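You operate a simulated robot arm through the tools that you are given. There is no shell and no other tool.

You are at the controls of a simulated robot arm. One attempt, no reset.

JOB
Put things in order on the top of the wooden table. At the end: the purple socks stands where the black boot brush stood; the relish jar stands on top of the yellow soap dish; the black boot brush stands where the relish jar stood; the yellow bag clip stands where the purple socks stood; whatever was shut is shut again. Leave all else as you found it, and nothing knocked over.

Only the result counts: the job must be done as asked and must still hold three seconds after the hand-in. Knocking over, shifting, dropping, spilling or breaking anything else fails it.

ROBOT AND FRAMES
A 7-joint arm with a two-finger parallel gripper, fixed in place. Base frame: the origin is at the foot of the arm, x ahead of it, y to its left, z up; the work surface is at about z = 0. Units: m, degrees, N and s.
With the tool pointing down near the work surface it reaches from about 0.22 to 0.58 m from the base axis. Its first joint turns from -66.0 to 66.0 degrees. Payload 2.5 kg.
The tool frame sits at the grasp point between the pads (the TCP): z along the fingers, y along the line on which they close. The tips reach 0.023 m beyond it. The gripper opens to 0.094 m. The fingers are 0.038 m wide and 0.01 m thick; the gripper's body (0.054 by 0.096 m) begins 0.039 m behind the TCP.
Orientation is told as [roll, pitch, yaw] about the base's x, y, z axes, in that order, counted from this pose: with the fingers straight down and closing along the base's y, the tool's x points along the base's -x, its y along +y and its z along -z.

CONTROLS
- The arm moves only by the tool servo_tool. Its argument "motion" is text: rows parted by semicolons, each of 7 numbers parted by spaces: the opening in per cent of the stroke, from 0 (shut) to 100 (fully open), then the shift along the tool's x, y, z in m, then the turn, a rotation vector about the tool's x, y, z in degrees. In form: fingers tx ty tz wx wy wz; .... A call has 1 to 20 rows; each row is the pose to reach, as a shift and turn from the pose commanded when the call began, along the tool's axes at that moment. Rows are played at 5 a second. More than 0.05 m and 8.6 degrees between two rows, or a gripper value outside its range, and nothing of the call is played. A pose out of reach is approached as far as the arm can. The call stops where the force on the tool passes 40 N (or 10 N more than at its start, if that is more) or the arm is blocked; 0.2 s more then pass. The fingers move at their own pace (about 0.108 m/s each) and stop on an object; they squeeze with about 41 N. The grip force told is the motor's: it shows also when the fingers shut on nothing. Time passes only in rows, and 0.2 s behind the last, so rows that repeat a pose let the fingers close. It gives the time, the measured TCP pose, the force on the tool (base axes), the opening and the grip force at its end, in the units of the frame above (readings bear some noise), with the torque about the TCP (base axes, N m) and any sound that the robot's microphone picked up.
- Cameras (640 x 400 px; columns grow to the right, rows downward): "scene" is fixed at [0.1033, -0.3997, 0.5474]; the picture's right is [0.93, -0.37, 0.00], its down [-0.21, -0.53, -0.82] and it looks along [0.31, 0.76, -0.57] (base axes); focal length 325 px, centre (320, 200). "wrist" rides on the gripper at [0.086, 0.016, -0.075] in the tool frame; the picture's right is [-0.18, 0.98, 0.00], its down [-0.58, -0.11, -0.81] and it looks along [-0.79, -0.15, 0.59] (tool axes); focal length 243 px, centre (320, 200). There is no depth. A picture from a camera that has moved, and an enlarged one, comes with that camera's place and axes in the base frame and with its lens.
- capture(camera): a new picture of that camera. The clock stands still meanwhile.
- zoom(camera, box): a new picture of the part [left, top, right, bottom] of that camera's present view, enlarged. The clock stands still meanwhile.
- finish_job(): hands the job in; it is judged then, once.

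Nothing tells you positions but the pictures and the camera data. Unless the task says otherwise, let go and move clear before handing in.

The tools are called as a command line: name --argument value ..., lists and objects as JSON in quotes. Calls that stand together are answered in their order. servo_tool: Moves the arm, as the interface text tells. Its arguments: {"type":"object","properties":{"motion":{"type":"string"}},"required":["motion"]} The other tools are called the same way: capture (camera) takes a picture; zoom (camera, box) takes an enlarged picture of a part of a camera's view; finish_job () hands the job in.

At the start:

```text
clock: 0.0
tcp_pos: [0.4194, 0.1822, 0.2613]
orientation: [0.0, 0.0, 0.0]
force: [0.9, -0.5, 0.6]
moment: [-0.01, -0.02, -0.01]
finger_gap: 0.0942
gripper_force: 0.1
```

scene: 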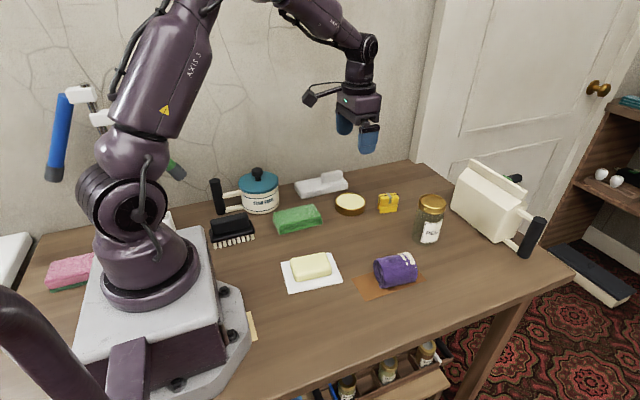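
wrist: 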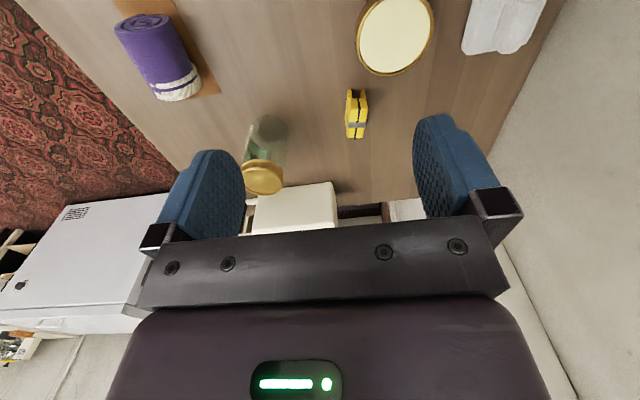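

I see a wooden table with a boot brush, purple socks on a brown patch, a relish jar, a yellow clip, a soap dish with a bar of soap on it, and other items. I'll look closer first before moving.

zoom --camera "scene" --box '[180, 150, 340, 250]'

zoom --camera "scene" --box '[320, 170, 480, 270]'

zoom --camera "scene" --box '[260, 220, 440, 332]'

zoom --camera "scene" --box '[280, 300, 480, 400]'

zoom --camera "wrist" --box '[80, 0, 560, 260]'

```text
4.00 times, centred on (260, 200) of scene
camera zoom: at [0.1033, -0.3997, 0.5474], right [0.93, -0.37, 0.0], down [-0.21, -0.53, -0.82], along [0.31, 0.76, -0.57], focal length 1298 px, centre (560, 200)
```

zoom: 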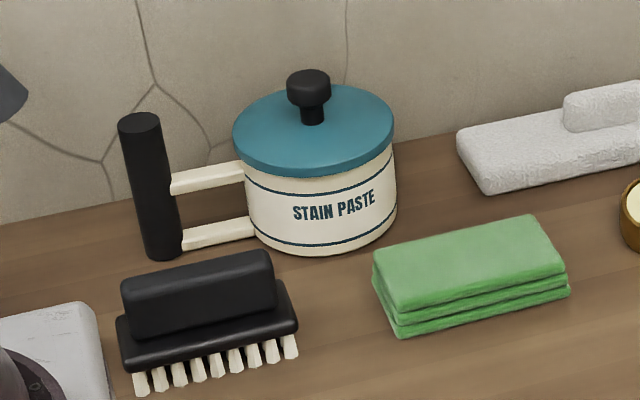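

```text
4.00 times, centred on (400, 220) of scene
camera zoom: at [0.1033, -0.3997, 0.5474], right [0.93, -0.37, 0.0], down [-0.21, -0.53, -0.82], along [0.31, 0.76, -0.57], focal length 1298 px, centre (0, 120)
```

zoom: 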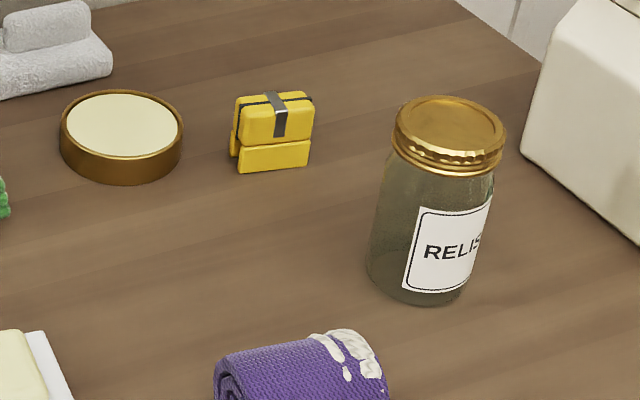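

```text
3.56 times, centred on (350, 276) of scene
camera zoom: at [0.1033, -0.3997, 0.5474], right [0.93, -0.37, 0.0], down [-0.21, -0.53, -0.82], along [0.31, 0.76, -0.57], focal length 1154 px, centre (213, -70)
```

zoom: 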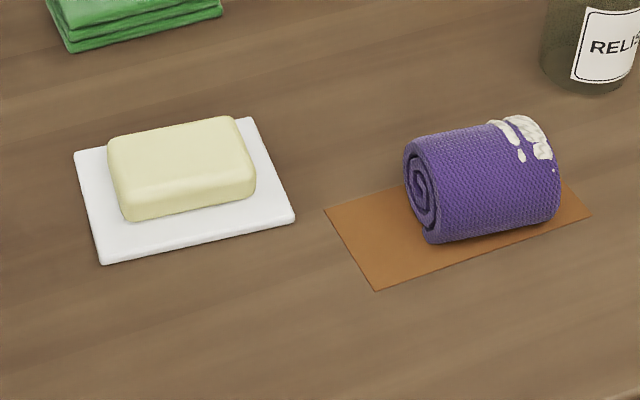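

```text
3.20 times, centred on (380, 350) of scene
camera zoom: at [0.1033, -0.3997, 0.5474], right [0.93, -0.37, 0.0], down [-0.21, -0.53, -0.82], along [0.31, 0.76, -0.57], focal length 1039 px, centre (128, -280)
```

zoom: 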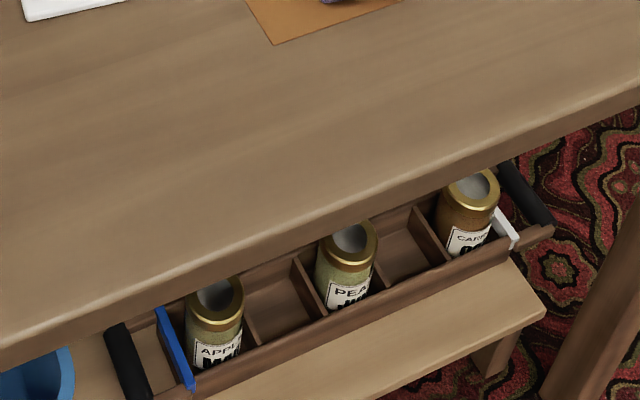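

```text
1.33 times, centred on (320, 130) of wrist
camera zoom: at [0.3316, 0.1985, 0.3347], right [0.18, 0.98, 0.0], down [0.58, -0.11, 0.81], along [0.79, -0.15, -0.59], focal length 324 px, centre (320, 293)
```

zoom: 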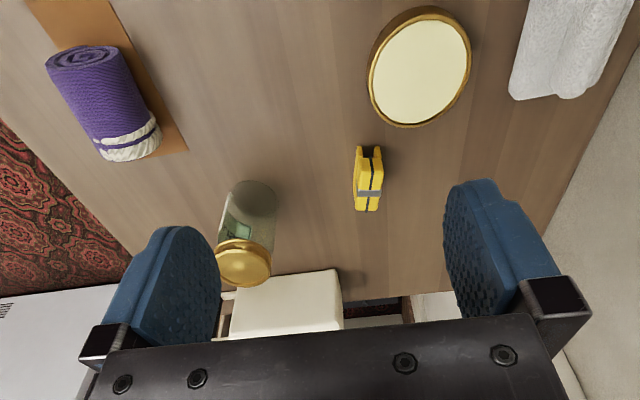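

The brush sits near (0.13, 0.26), the socks near (0.435, 0.0) on a brown patch, the jar near (0.57, 0.067), the clip near (0.553, 0.21) and the soap dish near (0.272, 0.075). The jar goes first, since its target is free. I'll move over it and look.

servo_tool --motion "100 -0.02 -0.03 0.005 0 0 0; 100 -0.04 -0.06 0.01 0 0 0; 100 -0.06 -0.09 0.015 0 0 0; 100 -0.08 -0.117 0.02 0 0 0; 100 -0.08 -0.117 0.02 0 0 0"

capture --camera "wrist"

capture --camera "scene"

```text
clock: 1.2
tcp_pos: [0.4991, 0.0634, 0.2402]
orientation: [0.1, -0.1, 0.0]
force: [0.3, 0.5, 0.3]
moment: [-0.02, 0.01, -0.01]
finger_gap: 0.0938
gripper_force: 0.1
```

```text
taken
camera wrist: at [0.4121, 0.0807, 0.3141], right [0.18, 0.98, 0.0], down [0.58, -0.11, 0.81], along [0.79, -0.15, -0.59], focal length 243 px, centre (320, 200)
```

wrist: 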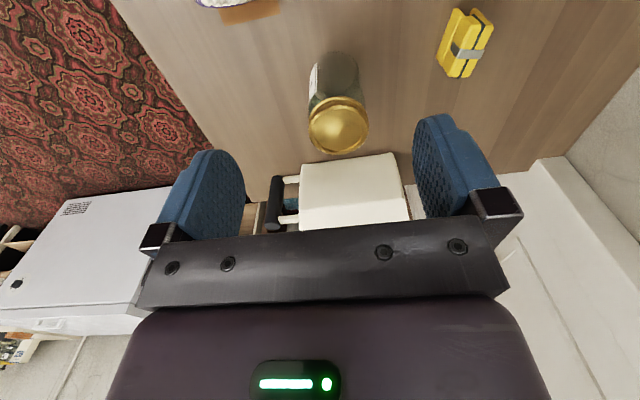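

```text
taken
```

scene: 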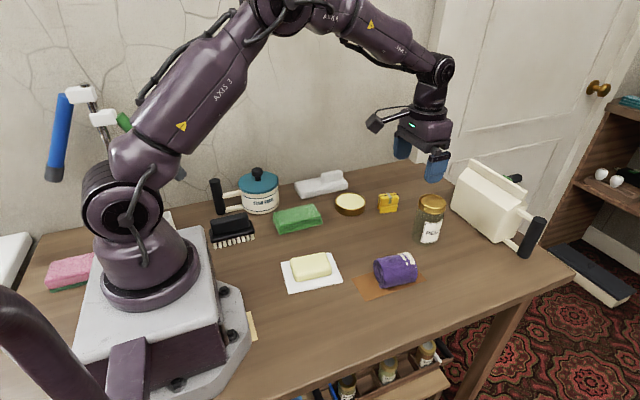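

The jar is now just ahead of the gripper. I'll zoom in to measure it and the clip.

zoom --camera "wrist" --box '[260, 30, 420, 170]'

zoom --camera "wrist" --box '[400, 0, 540, 100]'

zoom --camera "scene" --box '[360, 170, 480, 250]'

```text
2.86 times, centred on (340, 100) of wrist
camera zoom: at [0.4121, 0.0807, 0.3141], right [0.18, 0.98, 0.0], down [0.58, -0.11, 0.81], along [0.79, -0.15, -0.59], focal length 693 px, centre (263, 486)
```

zoom: 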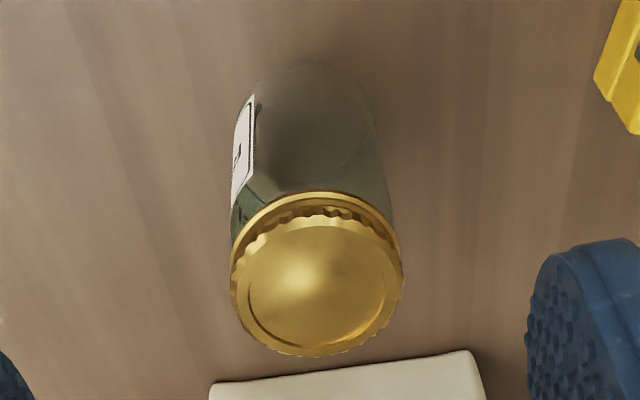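

```text
4.00 times, centred on (470, 50) of wrist
camera zoom: at [0.4121, 0.0807, 0.3141], right [0.18, 0.98, 0.0], down [0.58, -0.11, 0.81], along [0.79, -0.15, -0.59], focal length 970 px, centre (-280, 800)
```

zoom: 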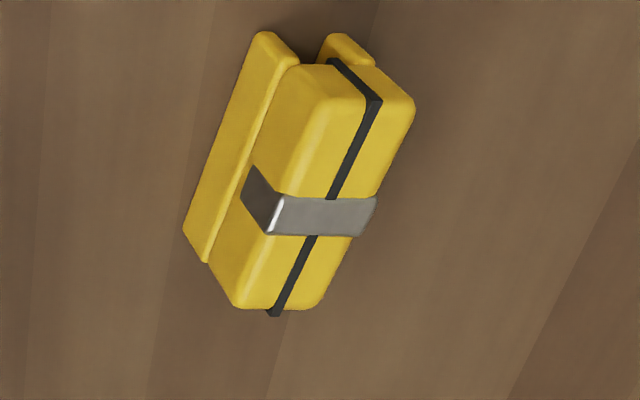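

```text
5.00 times, centred on (420, 210) of scene
camera zoom: at [0.1033, -0.3998, 0.5474], right [0.93, -0.37, 0.0], down [-0.21, -0.53, -0.82], along [0.31, 0.76, -0.57], focal length 1623 px, centre (-180, 150)
```

zoom: 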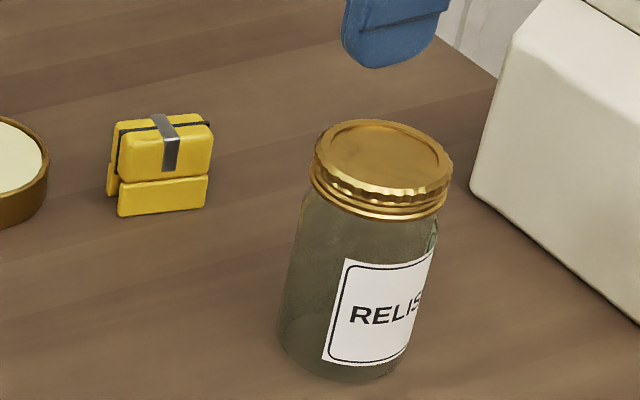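

I take the jar to be about (0.575, 0.073), about 0.11 tall and 0.06 wide. I'll hover over it with open fingers and check the alignment before going down.

servo_tool --motion "100 -0.02 0.003 0.0 0 0 0; 100 -0.04 0.006 0.01 0 0 0; 100 -0.06 0.008 0.03 0 0 0; 100 -0.076 0.0095 0.055 0 0 0; 100 -0.076 0.0095 0.08 0 0 0; 100 -0.076 0.0095 0.08 0 0 0"

capture --camera "wrist"

zoom --camera "scene" --box '[360, 120, 520, 250]'

```text
clock: 2.6
tcp_pos: [0.5741, 0.0742, 0.1591]
orientation: [0.0, 0.0, 0.0]
force: [0.4, 1.0, -0.2]
moment: [0.0, 0.02, 0.04]
finger_gap: 0.0938
gripper_force: 0.0
```

```text
taken
camera wrist: at [0.4871, 0.0906, 0.2344], right [0.18, 0.98, 0.0], down [0.58, -0.11, 0.81], along [0.79, -0.15, -0.59], focal length 243 px, centre (320, 200)
```

wrist: 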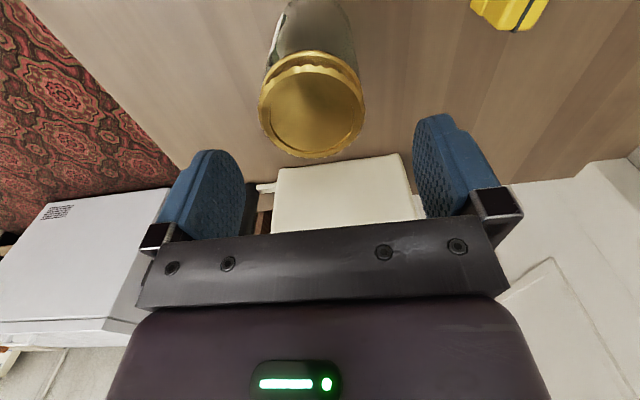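

```text
3.08 times, centred on (440, 185) of scene
camera zoom: at [0.1033, -0.3997, 0.5474], right [0.93, -0.37, 0.0], down [-0.21, -0.53, -0.82], along [0.31, 0.76, -0.57], focal length 999 px, centre (-49, 246)
```

zoom: 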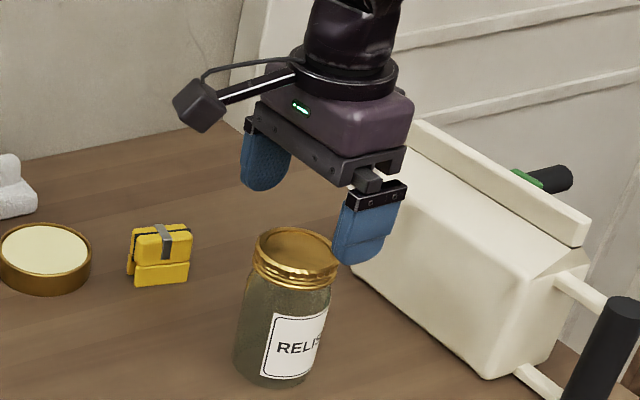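

The gripper clears the jar on both sides. I'll lower the open fingers to around the lid and shoulder, with the TCP at about z=0.085.

servo_tool --motion "100 0 0 0.02 0 0 0; 100 0 0 0.04 0 0 0; 100 0 0 0.055 0 0 0; 100 0 0 0.066 0 0 0; 100 0 0 0.074 0 0 0; 100 0 0 0.074 0 0 0"

zoom --camera "scene" --box '[360, 120, 520, 250]'

capture --camera "wrist"

```text
clock: 4.0
tcp_pos: [0.5742, 0.0745, 0.0862]
orientation: [0.1, 0.0, 0.0]
force: [0.0, -0.7, -0.1]
moment: [-0.01, -0.01, 0.0]
finger_gap: 0.0939
gripper_force: 0.0
```

```text
3.08 times, centred on (440, 185) of scene
camera zoom: at [0.1033, -0.3997, 0.5474], right [0.93, -0.37, 0.0], down [-0.21, -0.53, -0.82], along [0.31, 0.76, -0.57], focal length 999 px, centre (-49, 246)
```

zoom: 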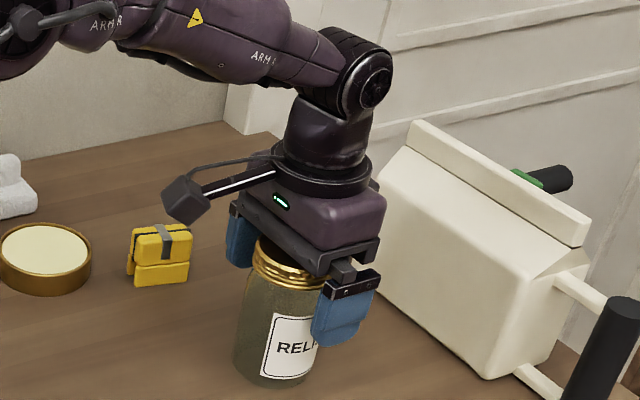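

```text
taken
camera wrist: at [0.4877, 0.0905, 0.1605], right [0.18, 0.98, 0.0], down [0.58, -0.11, 0.81], along [0.79, -0.15, -0.59], focal length 243 px, centre (320, 200)
```

wrist: 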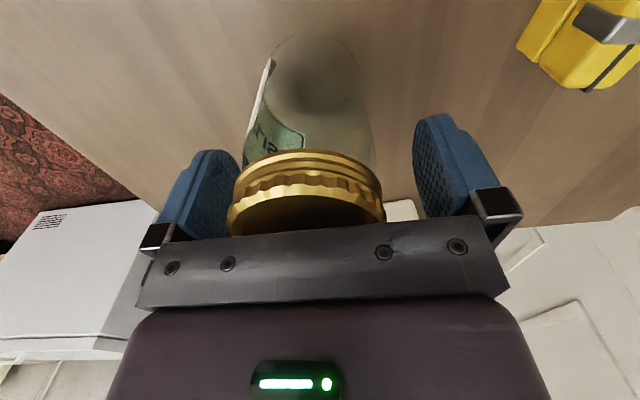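

The jar sits a little toward −y between the fingers. I'll nudge 5 mm to centre on it, then close.

servo_tool --motion "100 0 -0.003 0 0 0 0; 100 0 -0.005 0.001 0 0 0; 100 0 -0.005 0.001 0 0 0; 60 0 -0.005 0.001 0 0 0; 0 0 -0.005 0.001 0 0 0; 0 0 -0.005 0.001 0 0 0; 0 0 -0.005 0.001 0 0 0"

capture --camera "wrist"

zoom --camera "scene" --box '[360, 120, 520, 250]'

```text
clock: 5.6
tcp_pos: [0.5752, 0.0687, 0.0874]
orientation: [0.0, 0.0, 0.0]
force: [-0.5, 0.4, 1.2]
moment: [0.0, 0.01, 0.0]
finger_gap: 0.061
gripper_force: 40.4
```

```text
taken
camera wrist: at [0.4877, 0.0855, 0.1598], right [0.18, 0.98, 0.0], down [0.58, -0.11, 0.81], along [0.79, -0.15, -0.59], focal length 243 px, centre (320, 200)
```

wrist: 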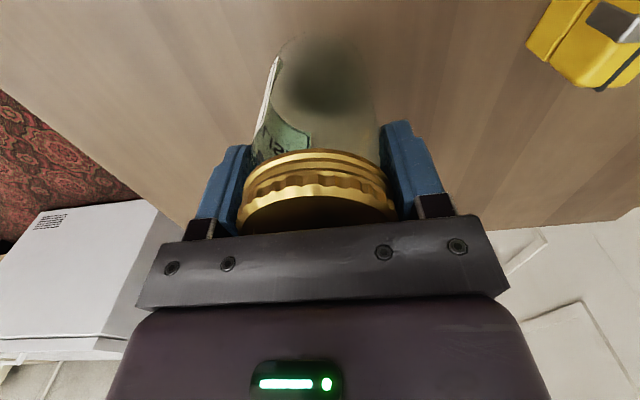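

```text
3.08 times, centred on (440, 185) of scene
camera zoom: at [0.1033, -0.3997, 0.5474], right [0.93, -0.37, 0.0], down [-0.21, -0.53, -0.82], along [0.31, 0.76, -0.57], focal length 999 px, centre (-49, 246)
```

zoom: 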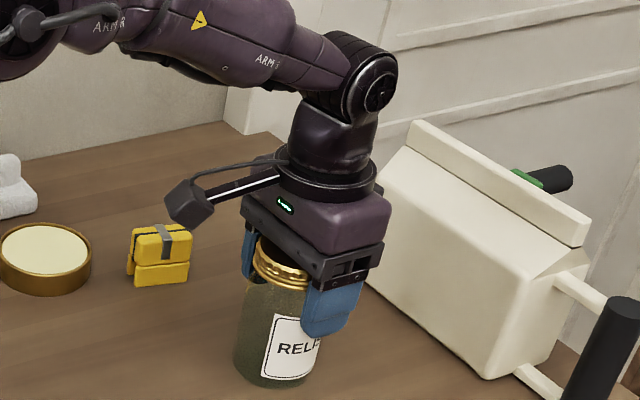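

The jar is gripped, with a gap of 61 mm. Its original spot is about (0.5745, 0.0695). I'll lift it straight up and zoom on the soap dish.

servo_tool --motion "0 0 0 -0.01 0 0 0; 0 0 0 -0.03 0 0 0; 0 0 0 -0.05 0 0 0; 0 0 0 -0.08 0 0 0; 0 0 0 -0.11 0 0 0; 0 0 0 -0.14 0 0 0; 0 0 0 -0.14 0 0 0"

zoom --camera "scene" --box '[270, 235, 350, 300]'

capture --camera "scene"

capture --camera "wrist"

```text
clock: 7.2
tcp_pos: [0.5745, 0.068, 0.227]
orientation: [-0.1, -0.1, 0.0]
force: [-0.7, -0.9, -1.5]
moment: [0.03, -0.01, -0.02]
finger_gap: 0.0608
gripper_force: 40.7
```

```text
6.15 times, centred on (310, 268) of scene
camera zoom: at [0.1033, -0.3997, 0.5474], right [0.93, -0.37, 0.0], down [-0.21, -0.53, -0.82], along [0.31, 0.76, -0.57], focal length 1998 px, centre (382, -215)
```

zoom: 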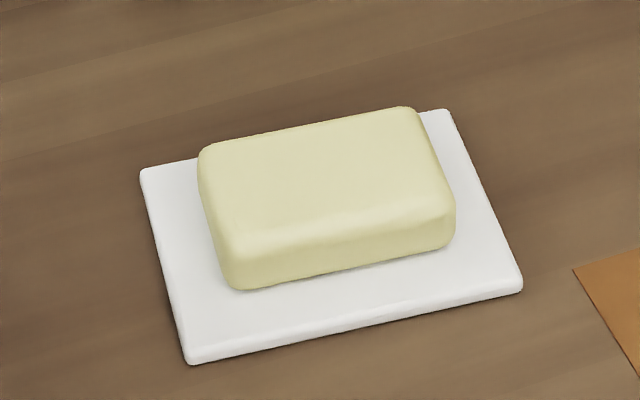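

```text
taken
```

scene: 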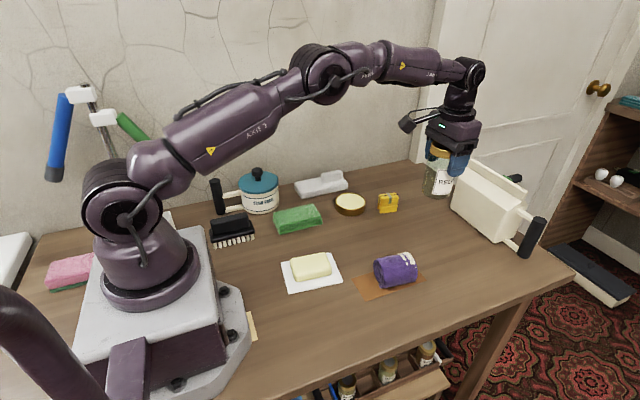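

```text
taken
camera wrist: at [0.4865, 0.0848, 0.3004], right [0.18, 0.98, 0.0], down [0.58, -0.11, 0.81], along [0.79, -0.15, -0.59], focal length 243 px, centre (320, 200)
```

wrist: 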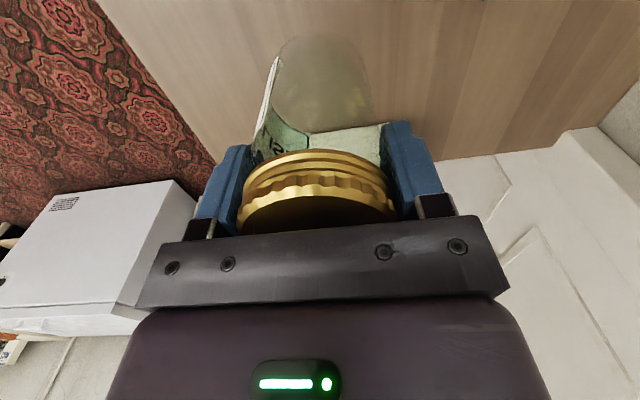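

The jar is lifted and hanging straight. The soap's flat top is centred at about (0.269, 0.0745), z≈0.032. I'll carry the jar back over it at a safe height.

servo_tool --motion "0 0.02 0 0 0 0 0; 0 0.055 0.001 0 0 0 0; 0 0.095 0.002 0 0 0 0; 0 0.135 0.003 0 0 0 0; 0 0.175 0.004 0 0 0 0; 0 0.215 0.005 0 0 0 0; 0 0.25 0.005 0 0 0 0; 0 0.28 0.005 0 0 0 0; 0 0.305 0.005 0.01 0 0 0; 0 0.305 0.005 0.03 0 0 0; 0 0.305 0.005 0.04 0 0 0; 0 0.305 0.005 0.04 0 0 0; 0 0.305 0.005 0.04 0 0 0"

capture --camera "scene"

zoom --camera "scene" --box '[250, 180, 370, 300]'

capture --camera "wrist"

```text
clock: 10.0
tcp_pos: [0.2685, 0.0731, 0.1853]
orientation: [0.0, 0.0, 0.0]
force: [-0.3, 0.4, -1.8]
moment: [-0.01, 0.0, 0.0]
finger_gap: 0.0608
gripper_force: 41.1
```

```text
taken
```

scene: 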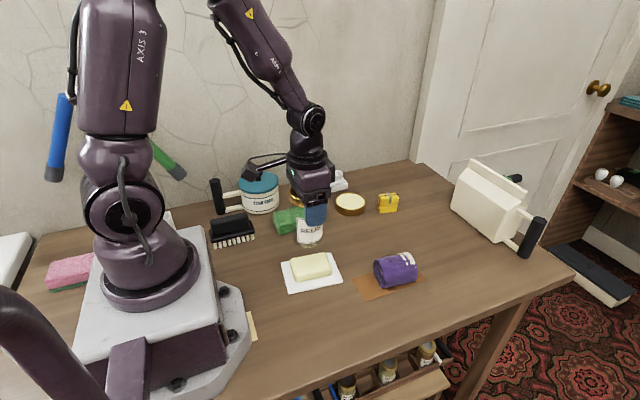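

```text
3.33 times, centred on (310, 240) of scene
camera zoom: at [0.1033, -0.3997, 0.5474], right [0.93, -0.37, 0.0], down [-0.21, -0.53, -0.82], along [0.31, 0.76, -0.57], focal length 1082 px, centre (353, 67)
```

zoom: 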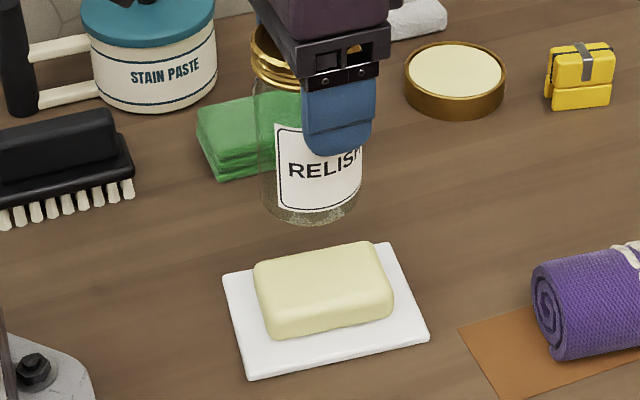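

```text
taken
camera wrist: at [0.1819, 0.0902, 0.2597], right [0.18, 0.98, 0.0], down [0.58, -0.11, 0.81], along [0.79, -0.15, -0.59], focal length 243 px, centre (320, 200)
```

wrist: 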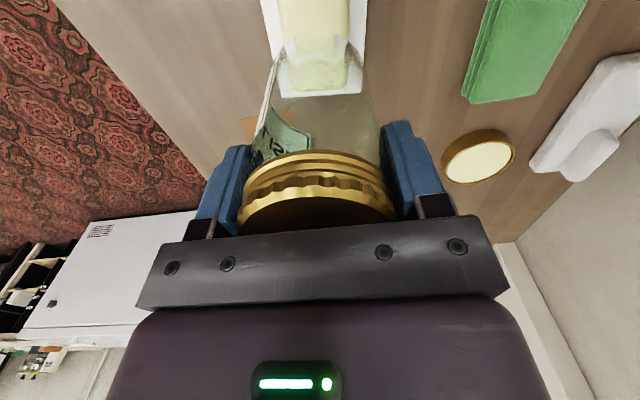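

The jar hangs over the soap, within a few millimetres of centre. I'll nudge it 3 mm forward and lower it to just above the soap.

servo_tool --motion "0 -0.003 -0.001 0.01 0 0 0; 0 -0.003 -0.001 0.025 0 0 0; 0 -0.003 -0.001 0.04 0 0 0; 0 -0.003 -0.001 0.05 0 0 0; 0 -0.003 -0.001 0.057 0 0 0; 0 -0.003 -0.001 0.057 0 0 0"

zoom --camera "scene" --box '[250, 180, 370, 300]'

capture --camera "wrist"

```text
clock: 11.4
tcp_pos: [0.2727, 0.0734, 0.1284]
orientation: [0.0, 0.1, -0.1]
force: [-0.3, 0.6, -2.2]
moment: [0.0, -0.05, 0.02]
finger_gap: 0.0608
gripper_force: 40.9
```

```text
3.33 times, centred on (310, 240) of scene
camera zoom: at [0.1033, -0.3997, 0.5474], right [0.93, -0.37, 0.0], down [-0.21, -0.53, -0.82], along [0.31, 0.76, -0.57], focal length 1082 px, centre (353, 67)
```

zoom: 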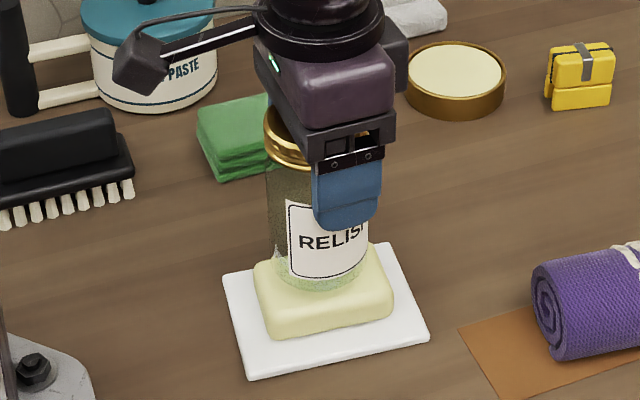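

```text
taken
camera wrist: at [0.1862, 0.09, 0.2023], right [0.18, 0.98, 0.0], down [0.58, -0.11, 0.81], along [0.79, -0.15, -0.59], focal length 243 px, centre (320, 200)
```

wrist: 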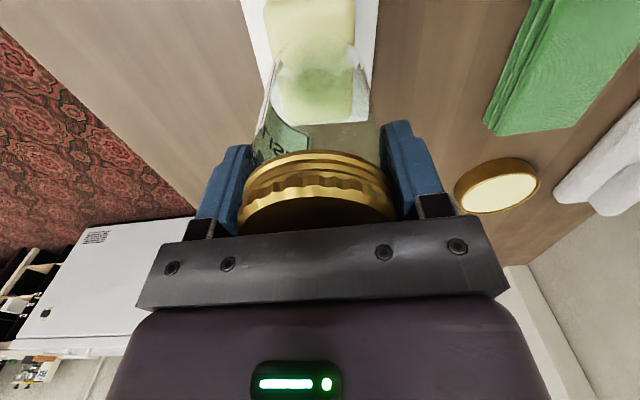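

It's well aligned, with about 9 mm to go. I'll shift 2 mm toward −y and descend gently.

servo_tool --motion "0 0 -0.002 0.002 0 0 0; 0 0 -0.002 0.004 0 0 0; 0 0 -0.002 0.006 0 0 0; 0 0 -0.002 0.007 0 0 0; 0 0 -0.002 0.007 0 0 0"

zoom --camera "scene" --box '[270, 220, 350, 300]'

```text
clock: 12.6
tcp_pos: [0.2729, 0.0713, 0.1216]
orientation: [0.0, 0.0, 0.0]
force: [0.2, -0.9, -2.0]
moment: [0.02, -0.03, 0.03]
finger_gap: 0.0609
gripper_force: 40.8
```

```text
5.00 times, centred on (310, 260) of scene
camera zoom: at [0.1033, -0.3997, 0.5474], right [0.93, -0.37, 0.0], down [-0.21, -0.53, -0.82], along [0.31, 0.76, -0.57], focal length 1623 px, centre (370, -100)
```

zoom: 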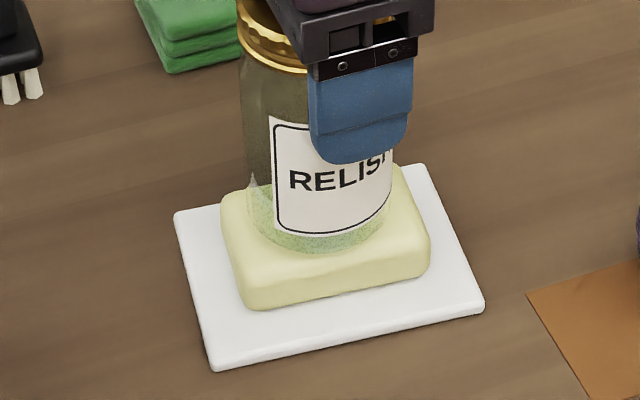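

Not in contact yet, so I'll keep going down a millimetre at a time and watch the force.

servo_tool --motion "0 0 0 0.001 0 0 0; 0 0 0 0.002 0 0 0; 0 0 0 0.002 0 0 0"

servo_tool --motion "0 0 0 0.001 0 0 0; 0 0 0 0.001 0 0 0; 0 0 0 0.001 0 0 0"

zoom --camera "scene" --box '[270, 220, 350, 300]'

```text
clock: 13.4
tcp_pos: [0.2728, 0.0712, 0.1208]
orientation: [0.0, 0.0, 0.1]
force: [-2.6, -0.9, 9.5]
moment: [0.01, 0.19, -0.01]
finger_gap: 0.0609
gripper_force: 41.0
```

```text
clock: 14.2
tcp_pos: [0.2728, 0.0712, 0.119]
orientation: [0.1, -0.1, 0.0]
force: [-3.3, -2.0, 21.9]
moment: [-0.24, 0.2, 0.11]
finger_gap: 0.0608
gripper_force: 40.7
```

```text
5.00 times, centred on (310, 260) of scene
camera zoom: at [0.1033, -0.3998, 0.5474], right [0.93, -0.37, 0.0], down [-0.21, -0.53, -0.82], along [0.31, 0.76, -0.57], focal length 1623 px, centre (370, -100)
```

zoom: 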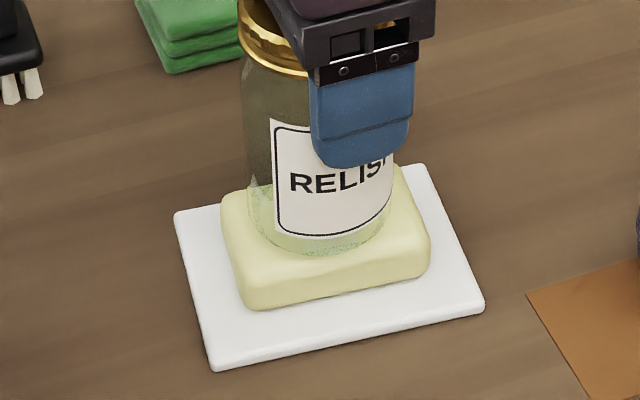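

The jar is firmly on the soap. I'll ease the pressure by 1.5 mm, open the gripper slowly and rise straight up.

servo_tool --motion "0 0 0 -0.001 0 0 0; 0 0 0 -0.0016 0 0 0; 70 0 0 -0.0016 0 0 0; 80 0 0 -0.0016 0 0 0; 90 0 0 -0.0016 0 0 0; 100 0 0 -0.0016 0 0 0; 100 0 0 -0.0016 0 0 0"

capture --camera "wrist"

zoom --camera "scene" --box '[250, 180, 370, 300]'

```text
clock: 15.8
tcp_pos: [0.2731, 0.0705, 0.12]
orientation: [0.0, 0.0, 0.0]
force: [0.0, -0.4, 0.3]
moment: [-0.02, 0.0, -0.01]
finger_gap: 0.0941
gripper_force: 0.1
```

```text
taken
camera wrist: at [0.1855, 0.0879, 0.1942], right [0.18, 0.98, 0.0], down [0.58, -0.11, 0.81], along [0.79, -0.15, -0.59], focal length 243 px, centre (320, 200)
```

wrist: 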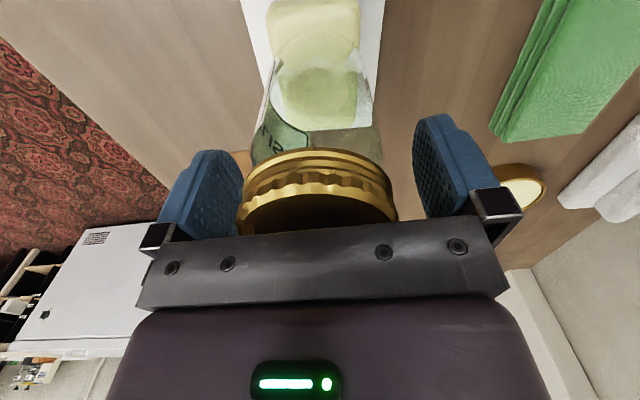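

```text
3.33 times, centred on (310, 240) of scene
camera zoom: at [0.1033, -0.3997, 0.5474], right [0.93, -0.37, 0.0], down [-0.21, -0.53, -0.82], along [0.31, 0.76, -0.57], focal length 1082 px, centre (353, 67)
```

zoom: 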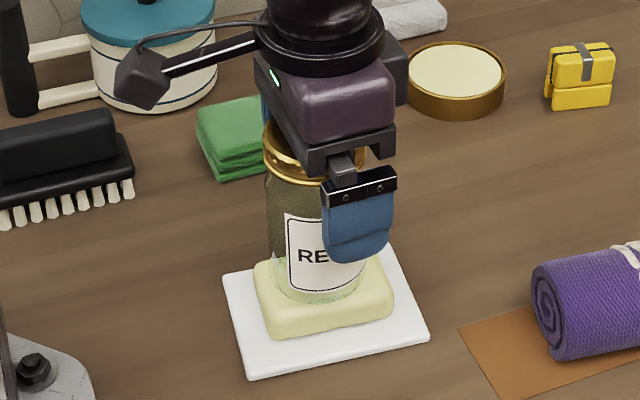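

The jar is released and standing on the soap. Now I'll rise clear of it.

servo_tool --motion "100 0 0 -0.01 0 0 0; 100 0 0 -0.03 0 0 0; 100 0 0 -0.06 0 0 0; 100 0 0 -0.09 0 0 0; 100 0 0 -0.12 0 0 0; 100 0 0 -0.14 0 0 0; 100 0 0 -0.14 0 0 0"

capture --camera "scene"

capture --camera "wrist"

zoom --camera "scene" --box '[200, 200, 270, 255]'

```text
clock: 17.4
tcp_pos: [0.2745, 0.072, 0.2625]
orientation: [0.0, -0.1, -0.1]
force: [0.1, 0.0, 0.3]
moment: [-0.01, 0.0, 0.0]
finger_gap: 0.094
gripper_force: 0.0
```

```text
taken
```

scene: 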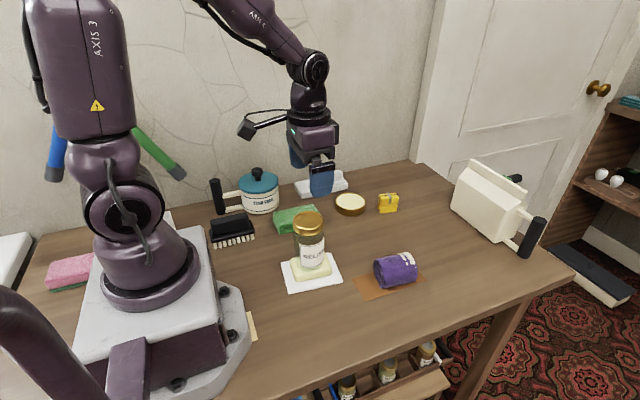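

```text
taken
camera wrist: at [0.186, 0.0882, 0.3352], right [0.18, 0.98, 0.0], down [0.58, -0.11, 0.81], along [0.79, -0.15, -0.59], focal length 243 px, centre (320, 200)
```

wrist: 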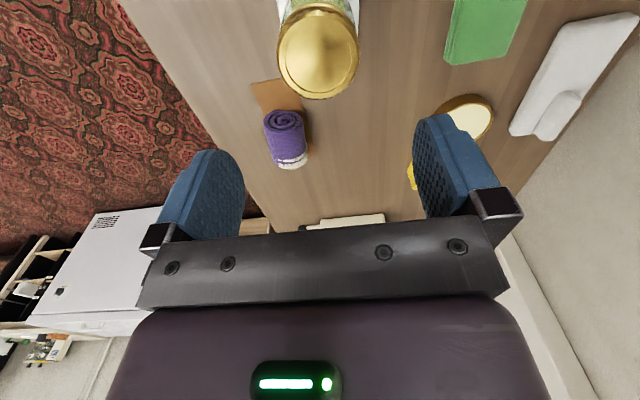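

```text
7.27 times, centred on (235, 228) of scene
camera zoom: at [0.1033, -0.3997, 0.5474], right [0.93, -0.37, 0.0], down [-0.21, -0.53, -0.82], along [0.31, 0.76, -0.57], focal length 2361 px, centre (938, 0)
```

zoom: 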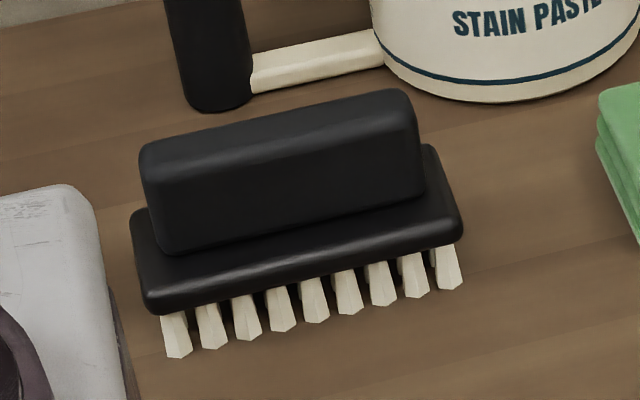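

The jar stands well on the dish. The brush is about (0.132, 0.2545), long side along x, with its handle block up to z≈0.06. I'll swing over it at a safe height and check.

servo_tool --motion "100 0.015 0.025 0.0 0 0 0; 100 0.035 0.05 0.0 0 0 0; 90 0.055 0.08 0.0 0 0 0; 90 0.08 0.11 0.01 0 0 0; 80 0.105 0.14 0.03 0 0 0; 80 0.125 0.165 0.06 0 0 0; 80 0.1395 0.1825 0.09 0 0 0; 80 0.1395 0.1825 0.11 0 0 0; 80 0.1395 0.1825 0.11 0 0 0"

capture --camera "scene"

zoom --camera "scene" --box '[180, 150, 290, 260]'

capture --camera "wrist"

```text
clock: 19.4
tcp_pos: [0.1323, 0.2543, 0.1498]
orientation: [0.0, 0.0, 0.0]
force: [-0.1, -1.0, -0.3]
moment: [-0.01, 0.03, -0.01]
finger_gap: 0.0753
gripper_force: 0.0
```

```text
taken
```

scene: 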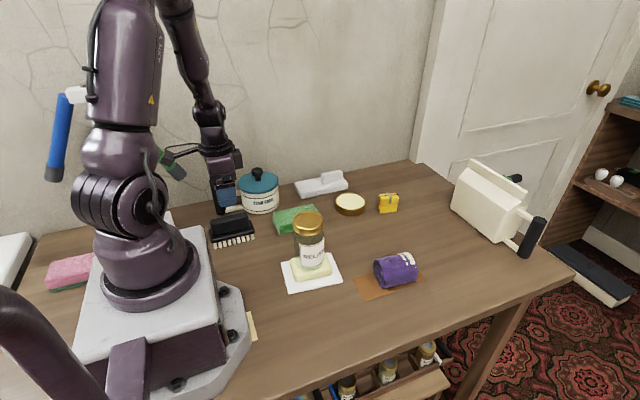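

```text
3.64 times, centred on (235, 205) of scene
camera zoom: at [0.1033, -0.3997, 0.5474], right [0.93, -0.37, 0.0], down [-0.21, -0.53, -0.82], along [0.31, 0.76, -0.57], focal length 1180 px, centre (629, 182)
```

zoom: 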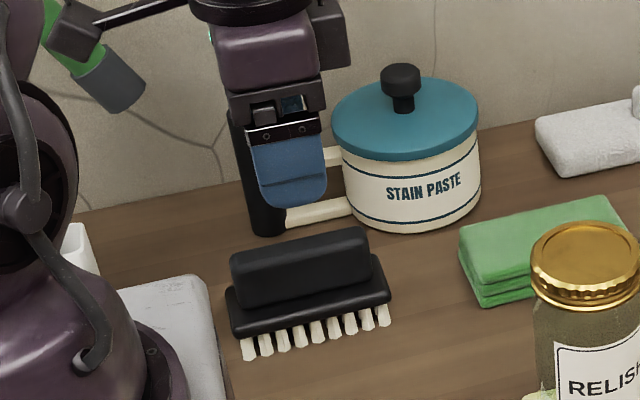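

```text
taken
camera wrist: at [0.0458, 0.2708, 0.2237], right [0.18, 0.98, 0.0], down [0.58, -0.11, 0.81], along [0.79, -0.15, -0.59], focal length 243 px, centre (320, 200)
```

wrist: 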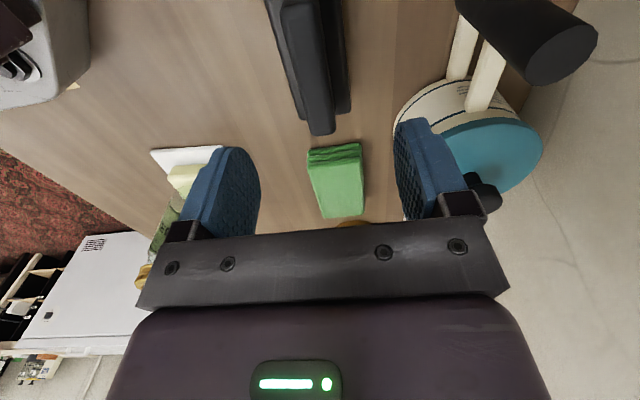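

The brush is below the gripper, between the fingers. I'll zoom on the wrist view to check its line.

zoom --camera "wrist" --box '[230, 0, 390, 140]'

```text
2.86 times, centred on (310, 70) of wrist
camera zoom: at [0.0458, 0.2708, 0.2237], right [0.18, 0.98, 0.0], down [0.58, -0.11, 0.81], along [0.79, -0.15, -0.59], focal length 693 px, centre (349, 571)
```

zoom: 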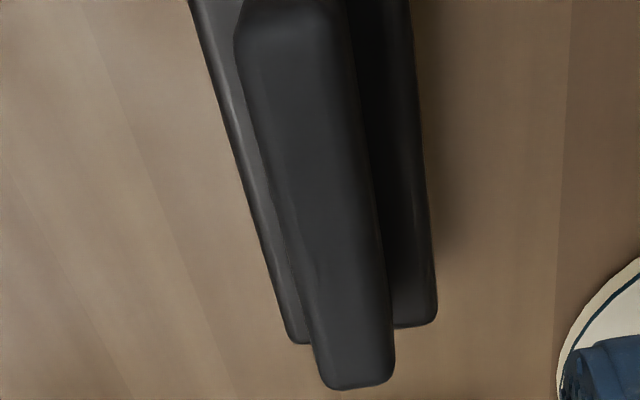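

The handle centre is about (0.131, 0.2505) and roughly 22 mm wide. I'll shift −4 mm in y and lower so the tips stop just above the brush's board.

servo_tool --motion "80 0 -0.002 0.02 0 0 0; 80 0.001 -0.004 0.045 0 0 0; 80 0.001 -0.004 0.065 0 0 0; 80 0.001 -0.004 0.08 0 0 0; 80 0.001 -0.004 0.09 0 0 0; 80 0.001 -0.004 0.09 0 0 0"

zoom --camera "scene" --box '[180, 150, 290, 260]'

capture --camera "wrist"

```text
clock: 20.8
tcp_pos: [0.1324, 0.2504, 0.0598]
orientation: [0.1, 0.0, 0.0]
force: [0.1, -0.2, 0.3]
moment: [0.01, -0.04, 0.02]
finger_gap: 0.0754
gripper_force: 0.2
```

```text
3.64 times, centred on (235, 205) of scene
camera zoom: at [0.1033, -0.3997, 0.5474], right [0.93, -0.37, 0.0], down [-0.21, -0.53, -0.82], along [0.31, 0.76, -0.57], focal length 1180 px, centre (629, 182)
```

zoom: 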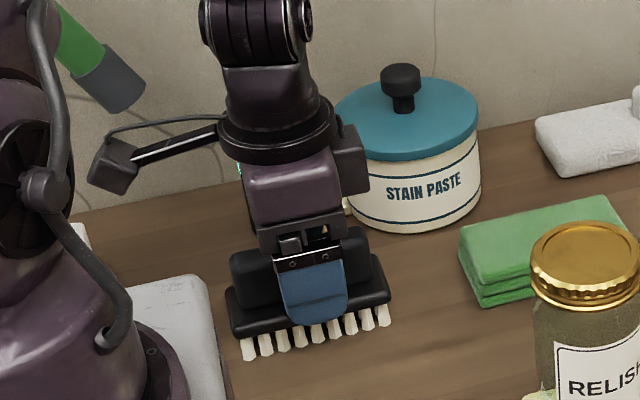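

```text
taken
camera wrist: at [0.0452, 0.2666, 0.1342], right [0.18, 0.98, 0.0], down [0.58, -0.11, 0.81], along [0.79, -0.15, -0.59], focal length 243 px, centre (320, 200)
```

wrist: 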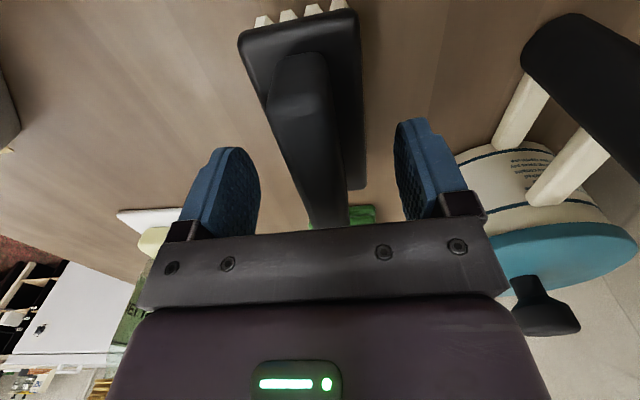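

The handle is centred between the fingers. I'll go 2 mm lower and close.

servo_tool --motion "80 0 0 0.002 0 0 0; 50 0 0 0.002 0 0 0; 20 0 0 0.002 0 0 0; 0 0 0 0.002 0 0 0; 0 0 0 0.002 0 0 0; 0 0 0 0.002 0 0 0"

zoom --camera "scene" --box '[180, 150, 290, 260]'

capture --camera "wrist"

```text
clock: 22.2
tcp_pos: [0.132, 0.2495, 0.0574]
orientation: [0.0, -0.1, 0.0]
force: [-0.2, -0.2, -0.6]
moment: [0.02, -0.01, 0.01]
finger_gap: 0.0214
gripper_force: 40.3
```

```text
3.64 times, centred on (235, 205) of scene
camera zoom: at [0.1033, -0.3997, 0.5474], right [0.93, -0.37, 0.0], down [-0.21, -0.53, -0.82], along [0.31, 0.76, -0.57], focal length 1180 px, centre (629, 182)
```

zoom: 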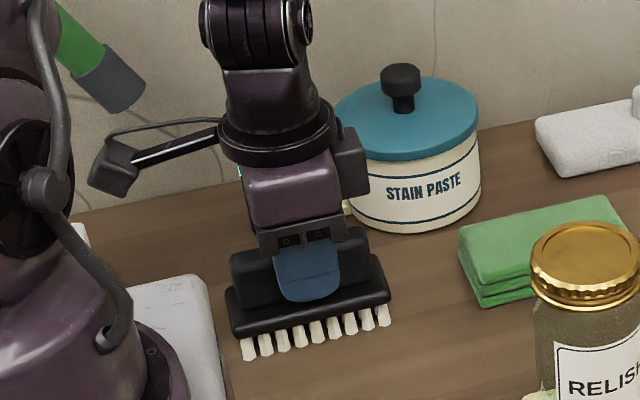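

```text
taken
camera wrist: at [0.045, 0.2665, 0.1325], right [0.18, 0.98, 0.0], down [0.58, -0.11, 0.81], along [0.79, -0.15, -0.59], focal length 243 px, centre (320, 200)
```

wrist: 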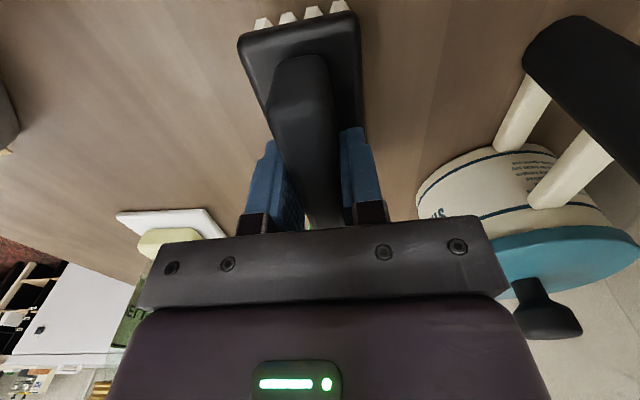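

The brush is gripped by its handle. Its spot is about (0.1315, 0.250). I'll lift it straight up.

servo_tool --motion "0 0 0 -0.01 0 0 0; 0 0 0 -0.03 0 0 0; 0 0 0 -0.06 0 0 0; 0 0 0 -0.095 0 0 0; 0 0 0 -0.13 0 0 0; 0 0 0 -0.165 0 0 0; 0 0 0 -0.19 0 0 0; 0 0 0 -0.19 0 0 0"

capture --camera "wrist"

capture --camera "scene"

```text
clock: 24.0
tcp_pos: [0.1344, 0.2486, 0.2484]
orientation: [0.0, 0.1, 0.0]
force: [-0.1, 0.8, -2.2]
moment: [0.05, 0.0, -0.01]
finger_gap: 0.0213
gripper_force: 41.1
```

```text
taken
camera wrist: at [0.0463, 0.2663, 0.3225], right [0.18, 0.98, 0.0], down [0.58, -0.11, 0.81], along [0.79, -0.15, -0.59], focal length 243 px, centre (320, 200)
```

wrist: 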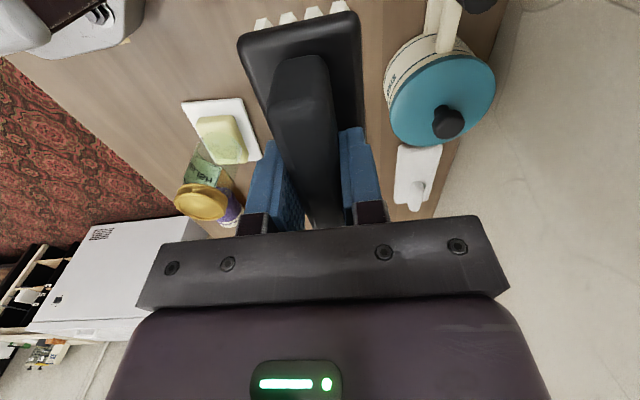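

```text
taken
```

scene: 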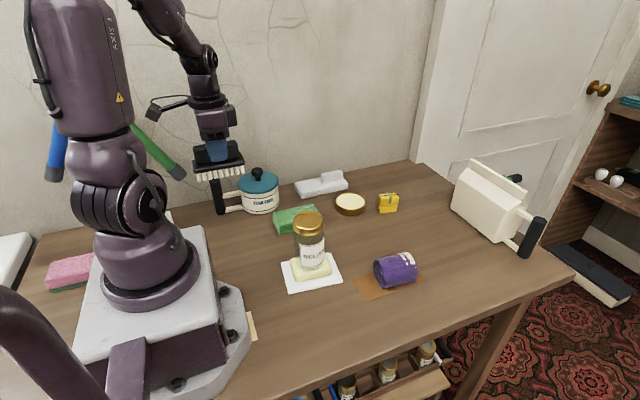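

The brush is held level. I'll carry it high over to above the jar's old spot at about (0.574, 0.0695).

servo_tool --motion "0 -0.02 -0.008 0 0 0 0; 0 -0.055 -0.0225 0 0 0 0; 0 -0.095 -0.039 0 0 0 0; 0 -0.135 -0.0553 0 0 0 0; 0 -0.175 -0.0716 0 0 0 0; 0 -0.215 -0.088 0 0 0 0; 0 -0.255 -0.1044 0 0 0 0; 0 -0.295 -0.1208 0 0 0 0; 0 -0.335 -0.1371 0 0 0 0; 0 -0.375 -0.1535 0 0 0 0; 0 -0.41 -0.1678 0 0 0 0; 0 -0.4417 -0.1808 0 0 0 0; 0 -0.4417 -0.1808 0.03 0 0 0; 0 -0.4417 -0.1808 0.07 0 0 0; 0 -0.4417 -0.1808 0.1 0 0 0; 0 -0.4417 -0.1808 0.12 0 0 0; 0 -0.4417 -0.1808 0.12 0 0 0"

capture --camera "scene"

capture --camera "wrist"

```text
clock: 27.6
tcp_pos: [0.5734, 0.0684, 0.1283]
orientation: [0.0, 0.1, 0.0]
force: [-0.1, 0.3, -0.9]
moment: [-0.03, 0.0, -0.01]
finger_gap: 0.0217
gripper_force: 41.1
```

```text
taken
```

scene: 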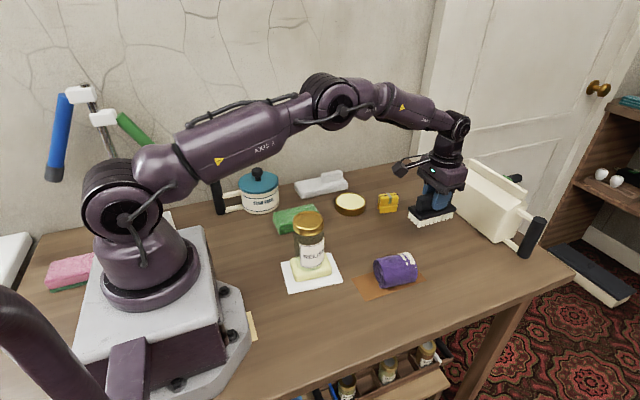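

```text
taken
camera wrist: at [0.4872, 0.0854, 0.2018], right [0.18, 0.98, 0.0], down [0.58, -0.11, 0.81], along [0.79, -0.15, -0.59], focal length 243 px, centre (320, 200)
```

wrist: 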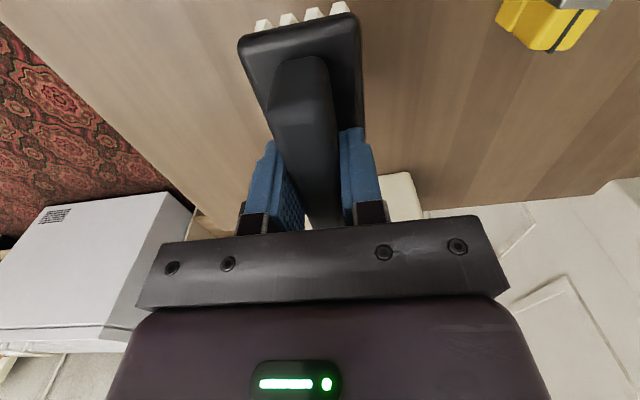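

The brush is above the jar's old spot. I'll lower it in steps down to contact.

servo_tool --motion "0 0 0 0.02 0 0 0; 0 0 0 0.04 0 0 0; 0 0 0 0.055 0 0 0; 0 0 0 0.063 0 0 0; 0 0 0 0.067 0 0 0; 0 0 0 0.067 0 0 0"

servo_tool --motion "0 0 0 0.0015 0 0 0; 0 0 0 0.003 0 0 0; 0 0 0 0.003 0 0 0"

zoom --camera "scene" --box '[370, 150, 500, 260]'

```text
clock: 29.0
tcp_pos: [0.5742, 0.0687, 0.0613]
orientation: [0.0, 0.1, 0.0]
force: [-0.6, -0.6, -2.1]
moment: [-0.01, -0.02, 0.0]
finger_gap: 0.0215
gripper_force: 41.1
```

```text
clock: 29.8
tcp_pos: [0.5742, 0.069, 0.0578]
orientation: [-0.1, 0.0, -0.1]
force: [-0.5, -0.4, 1.2]
moment: [-0.03, -0.06, 0.01]
finger_gap: 0.0217
gripper_force: 41.0
```

```text
3.64 times, centred on (435, 205) of scene
camera zoom: at [0.1033, -0.3997, 0.5474], right [0.93, -0.37, 0.0], down [-0.21, -0.53, -0.82], along [0.31, 0.76, -0.57], focal length 1180 px, centre (-98, 182)
```

zoom: 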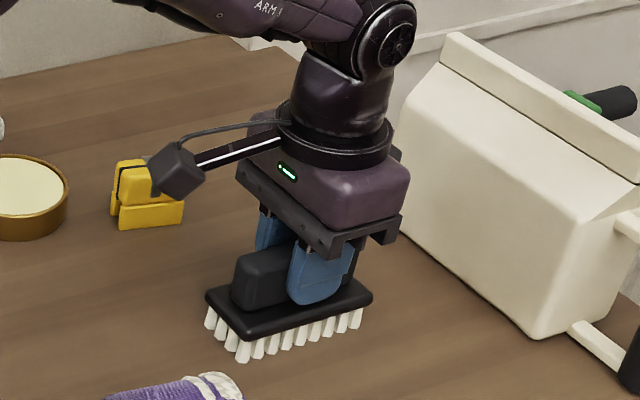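

Contact is just beginning. I'll settle it another half millimetre, then open.

servo_tool --motion "0 0 0 0.0007 0 0 0; 0 0 0 0.0007 0 0 0; 35 0 0 0.0007 0 0 0; 50 0 0 0.0007 0 0 0; 70 0 0 0.0007 0 0 0; 80 0 0 0.0007 0 0 0; 80 0 0 0.0007 0 0 0"

servo_tool --motion "80 0 0 -0.01 0 0 0; 80 0 0 -0.03 0 0 0; 80 0 0 -0.06 0 0 0; 80 0 0 -0.1 0 0 0; 80 0 0 -0.14 0 0 0; 80 0 0 -0.17 0 0 0; 80 0 0 -0.17 0 0 0"

capture --camera "scene"

capture --camera "wrist"

```text
clock: 31.4
tcp_pos: [0.575, 0.0692, 0.0582]
orientation: [0.1, 0.0, 0.0]
force: [-0.2, 1.2, -0.4]
moment: [0.0, -0.02, 0.0]
finger_gap: 0.0752
gripper_force: 0.1
```

```text
clock: 33.0
tcp_pos: [0.5751, 0.0693, 0.2289]
orientation: [0.0, 0.0, -0.1]
force: [-0.2, 0.4, 0.6]
moment: [0.01, 0.01, -0.04]
finger_gap: 0.0753
gripper_force: 0.0
```

```text
taken
```

scene: 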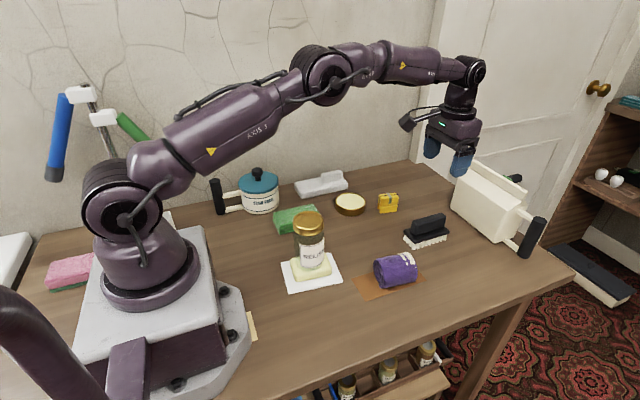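

```text
taken
camera wrist: at [0.4875, 0.0857, 0.3028], right [0.18, 0.98, 0.0], down [0.58, -0.11, 0.81], along [0.79, -0.15, -0.59], focal length 243 px, centre (320, 200)
```

wrist: 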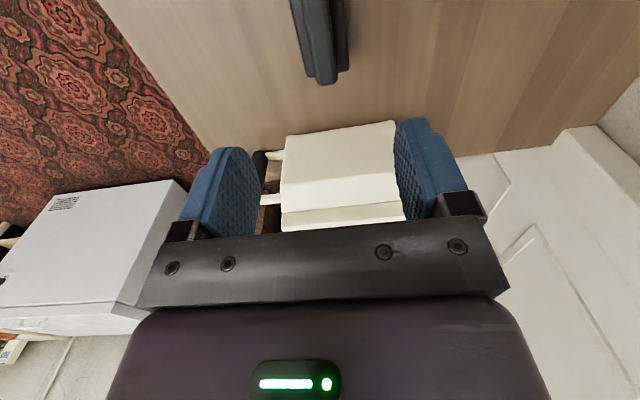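

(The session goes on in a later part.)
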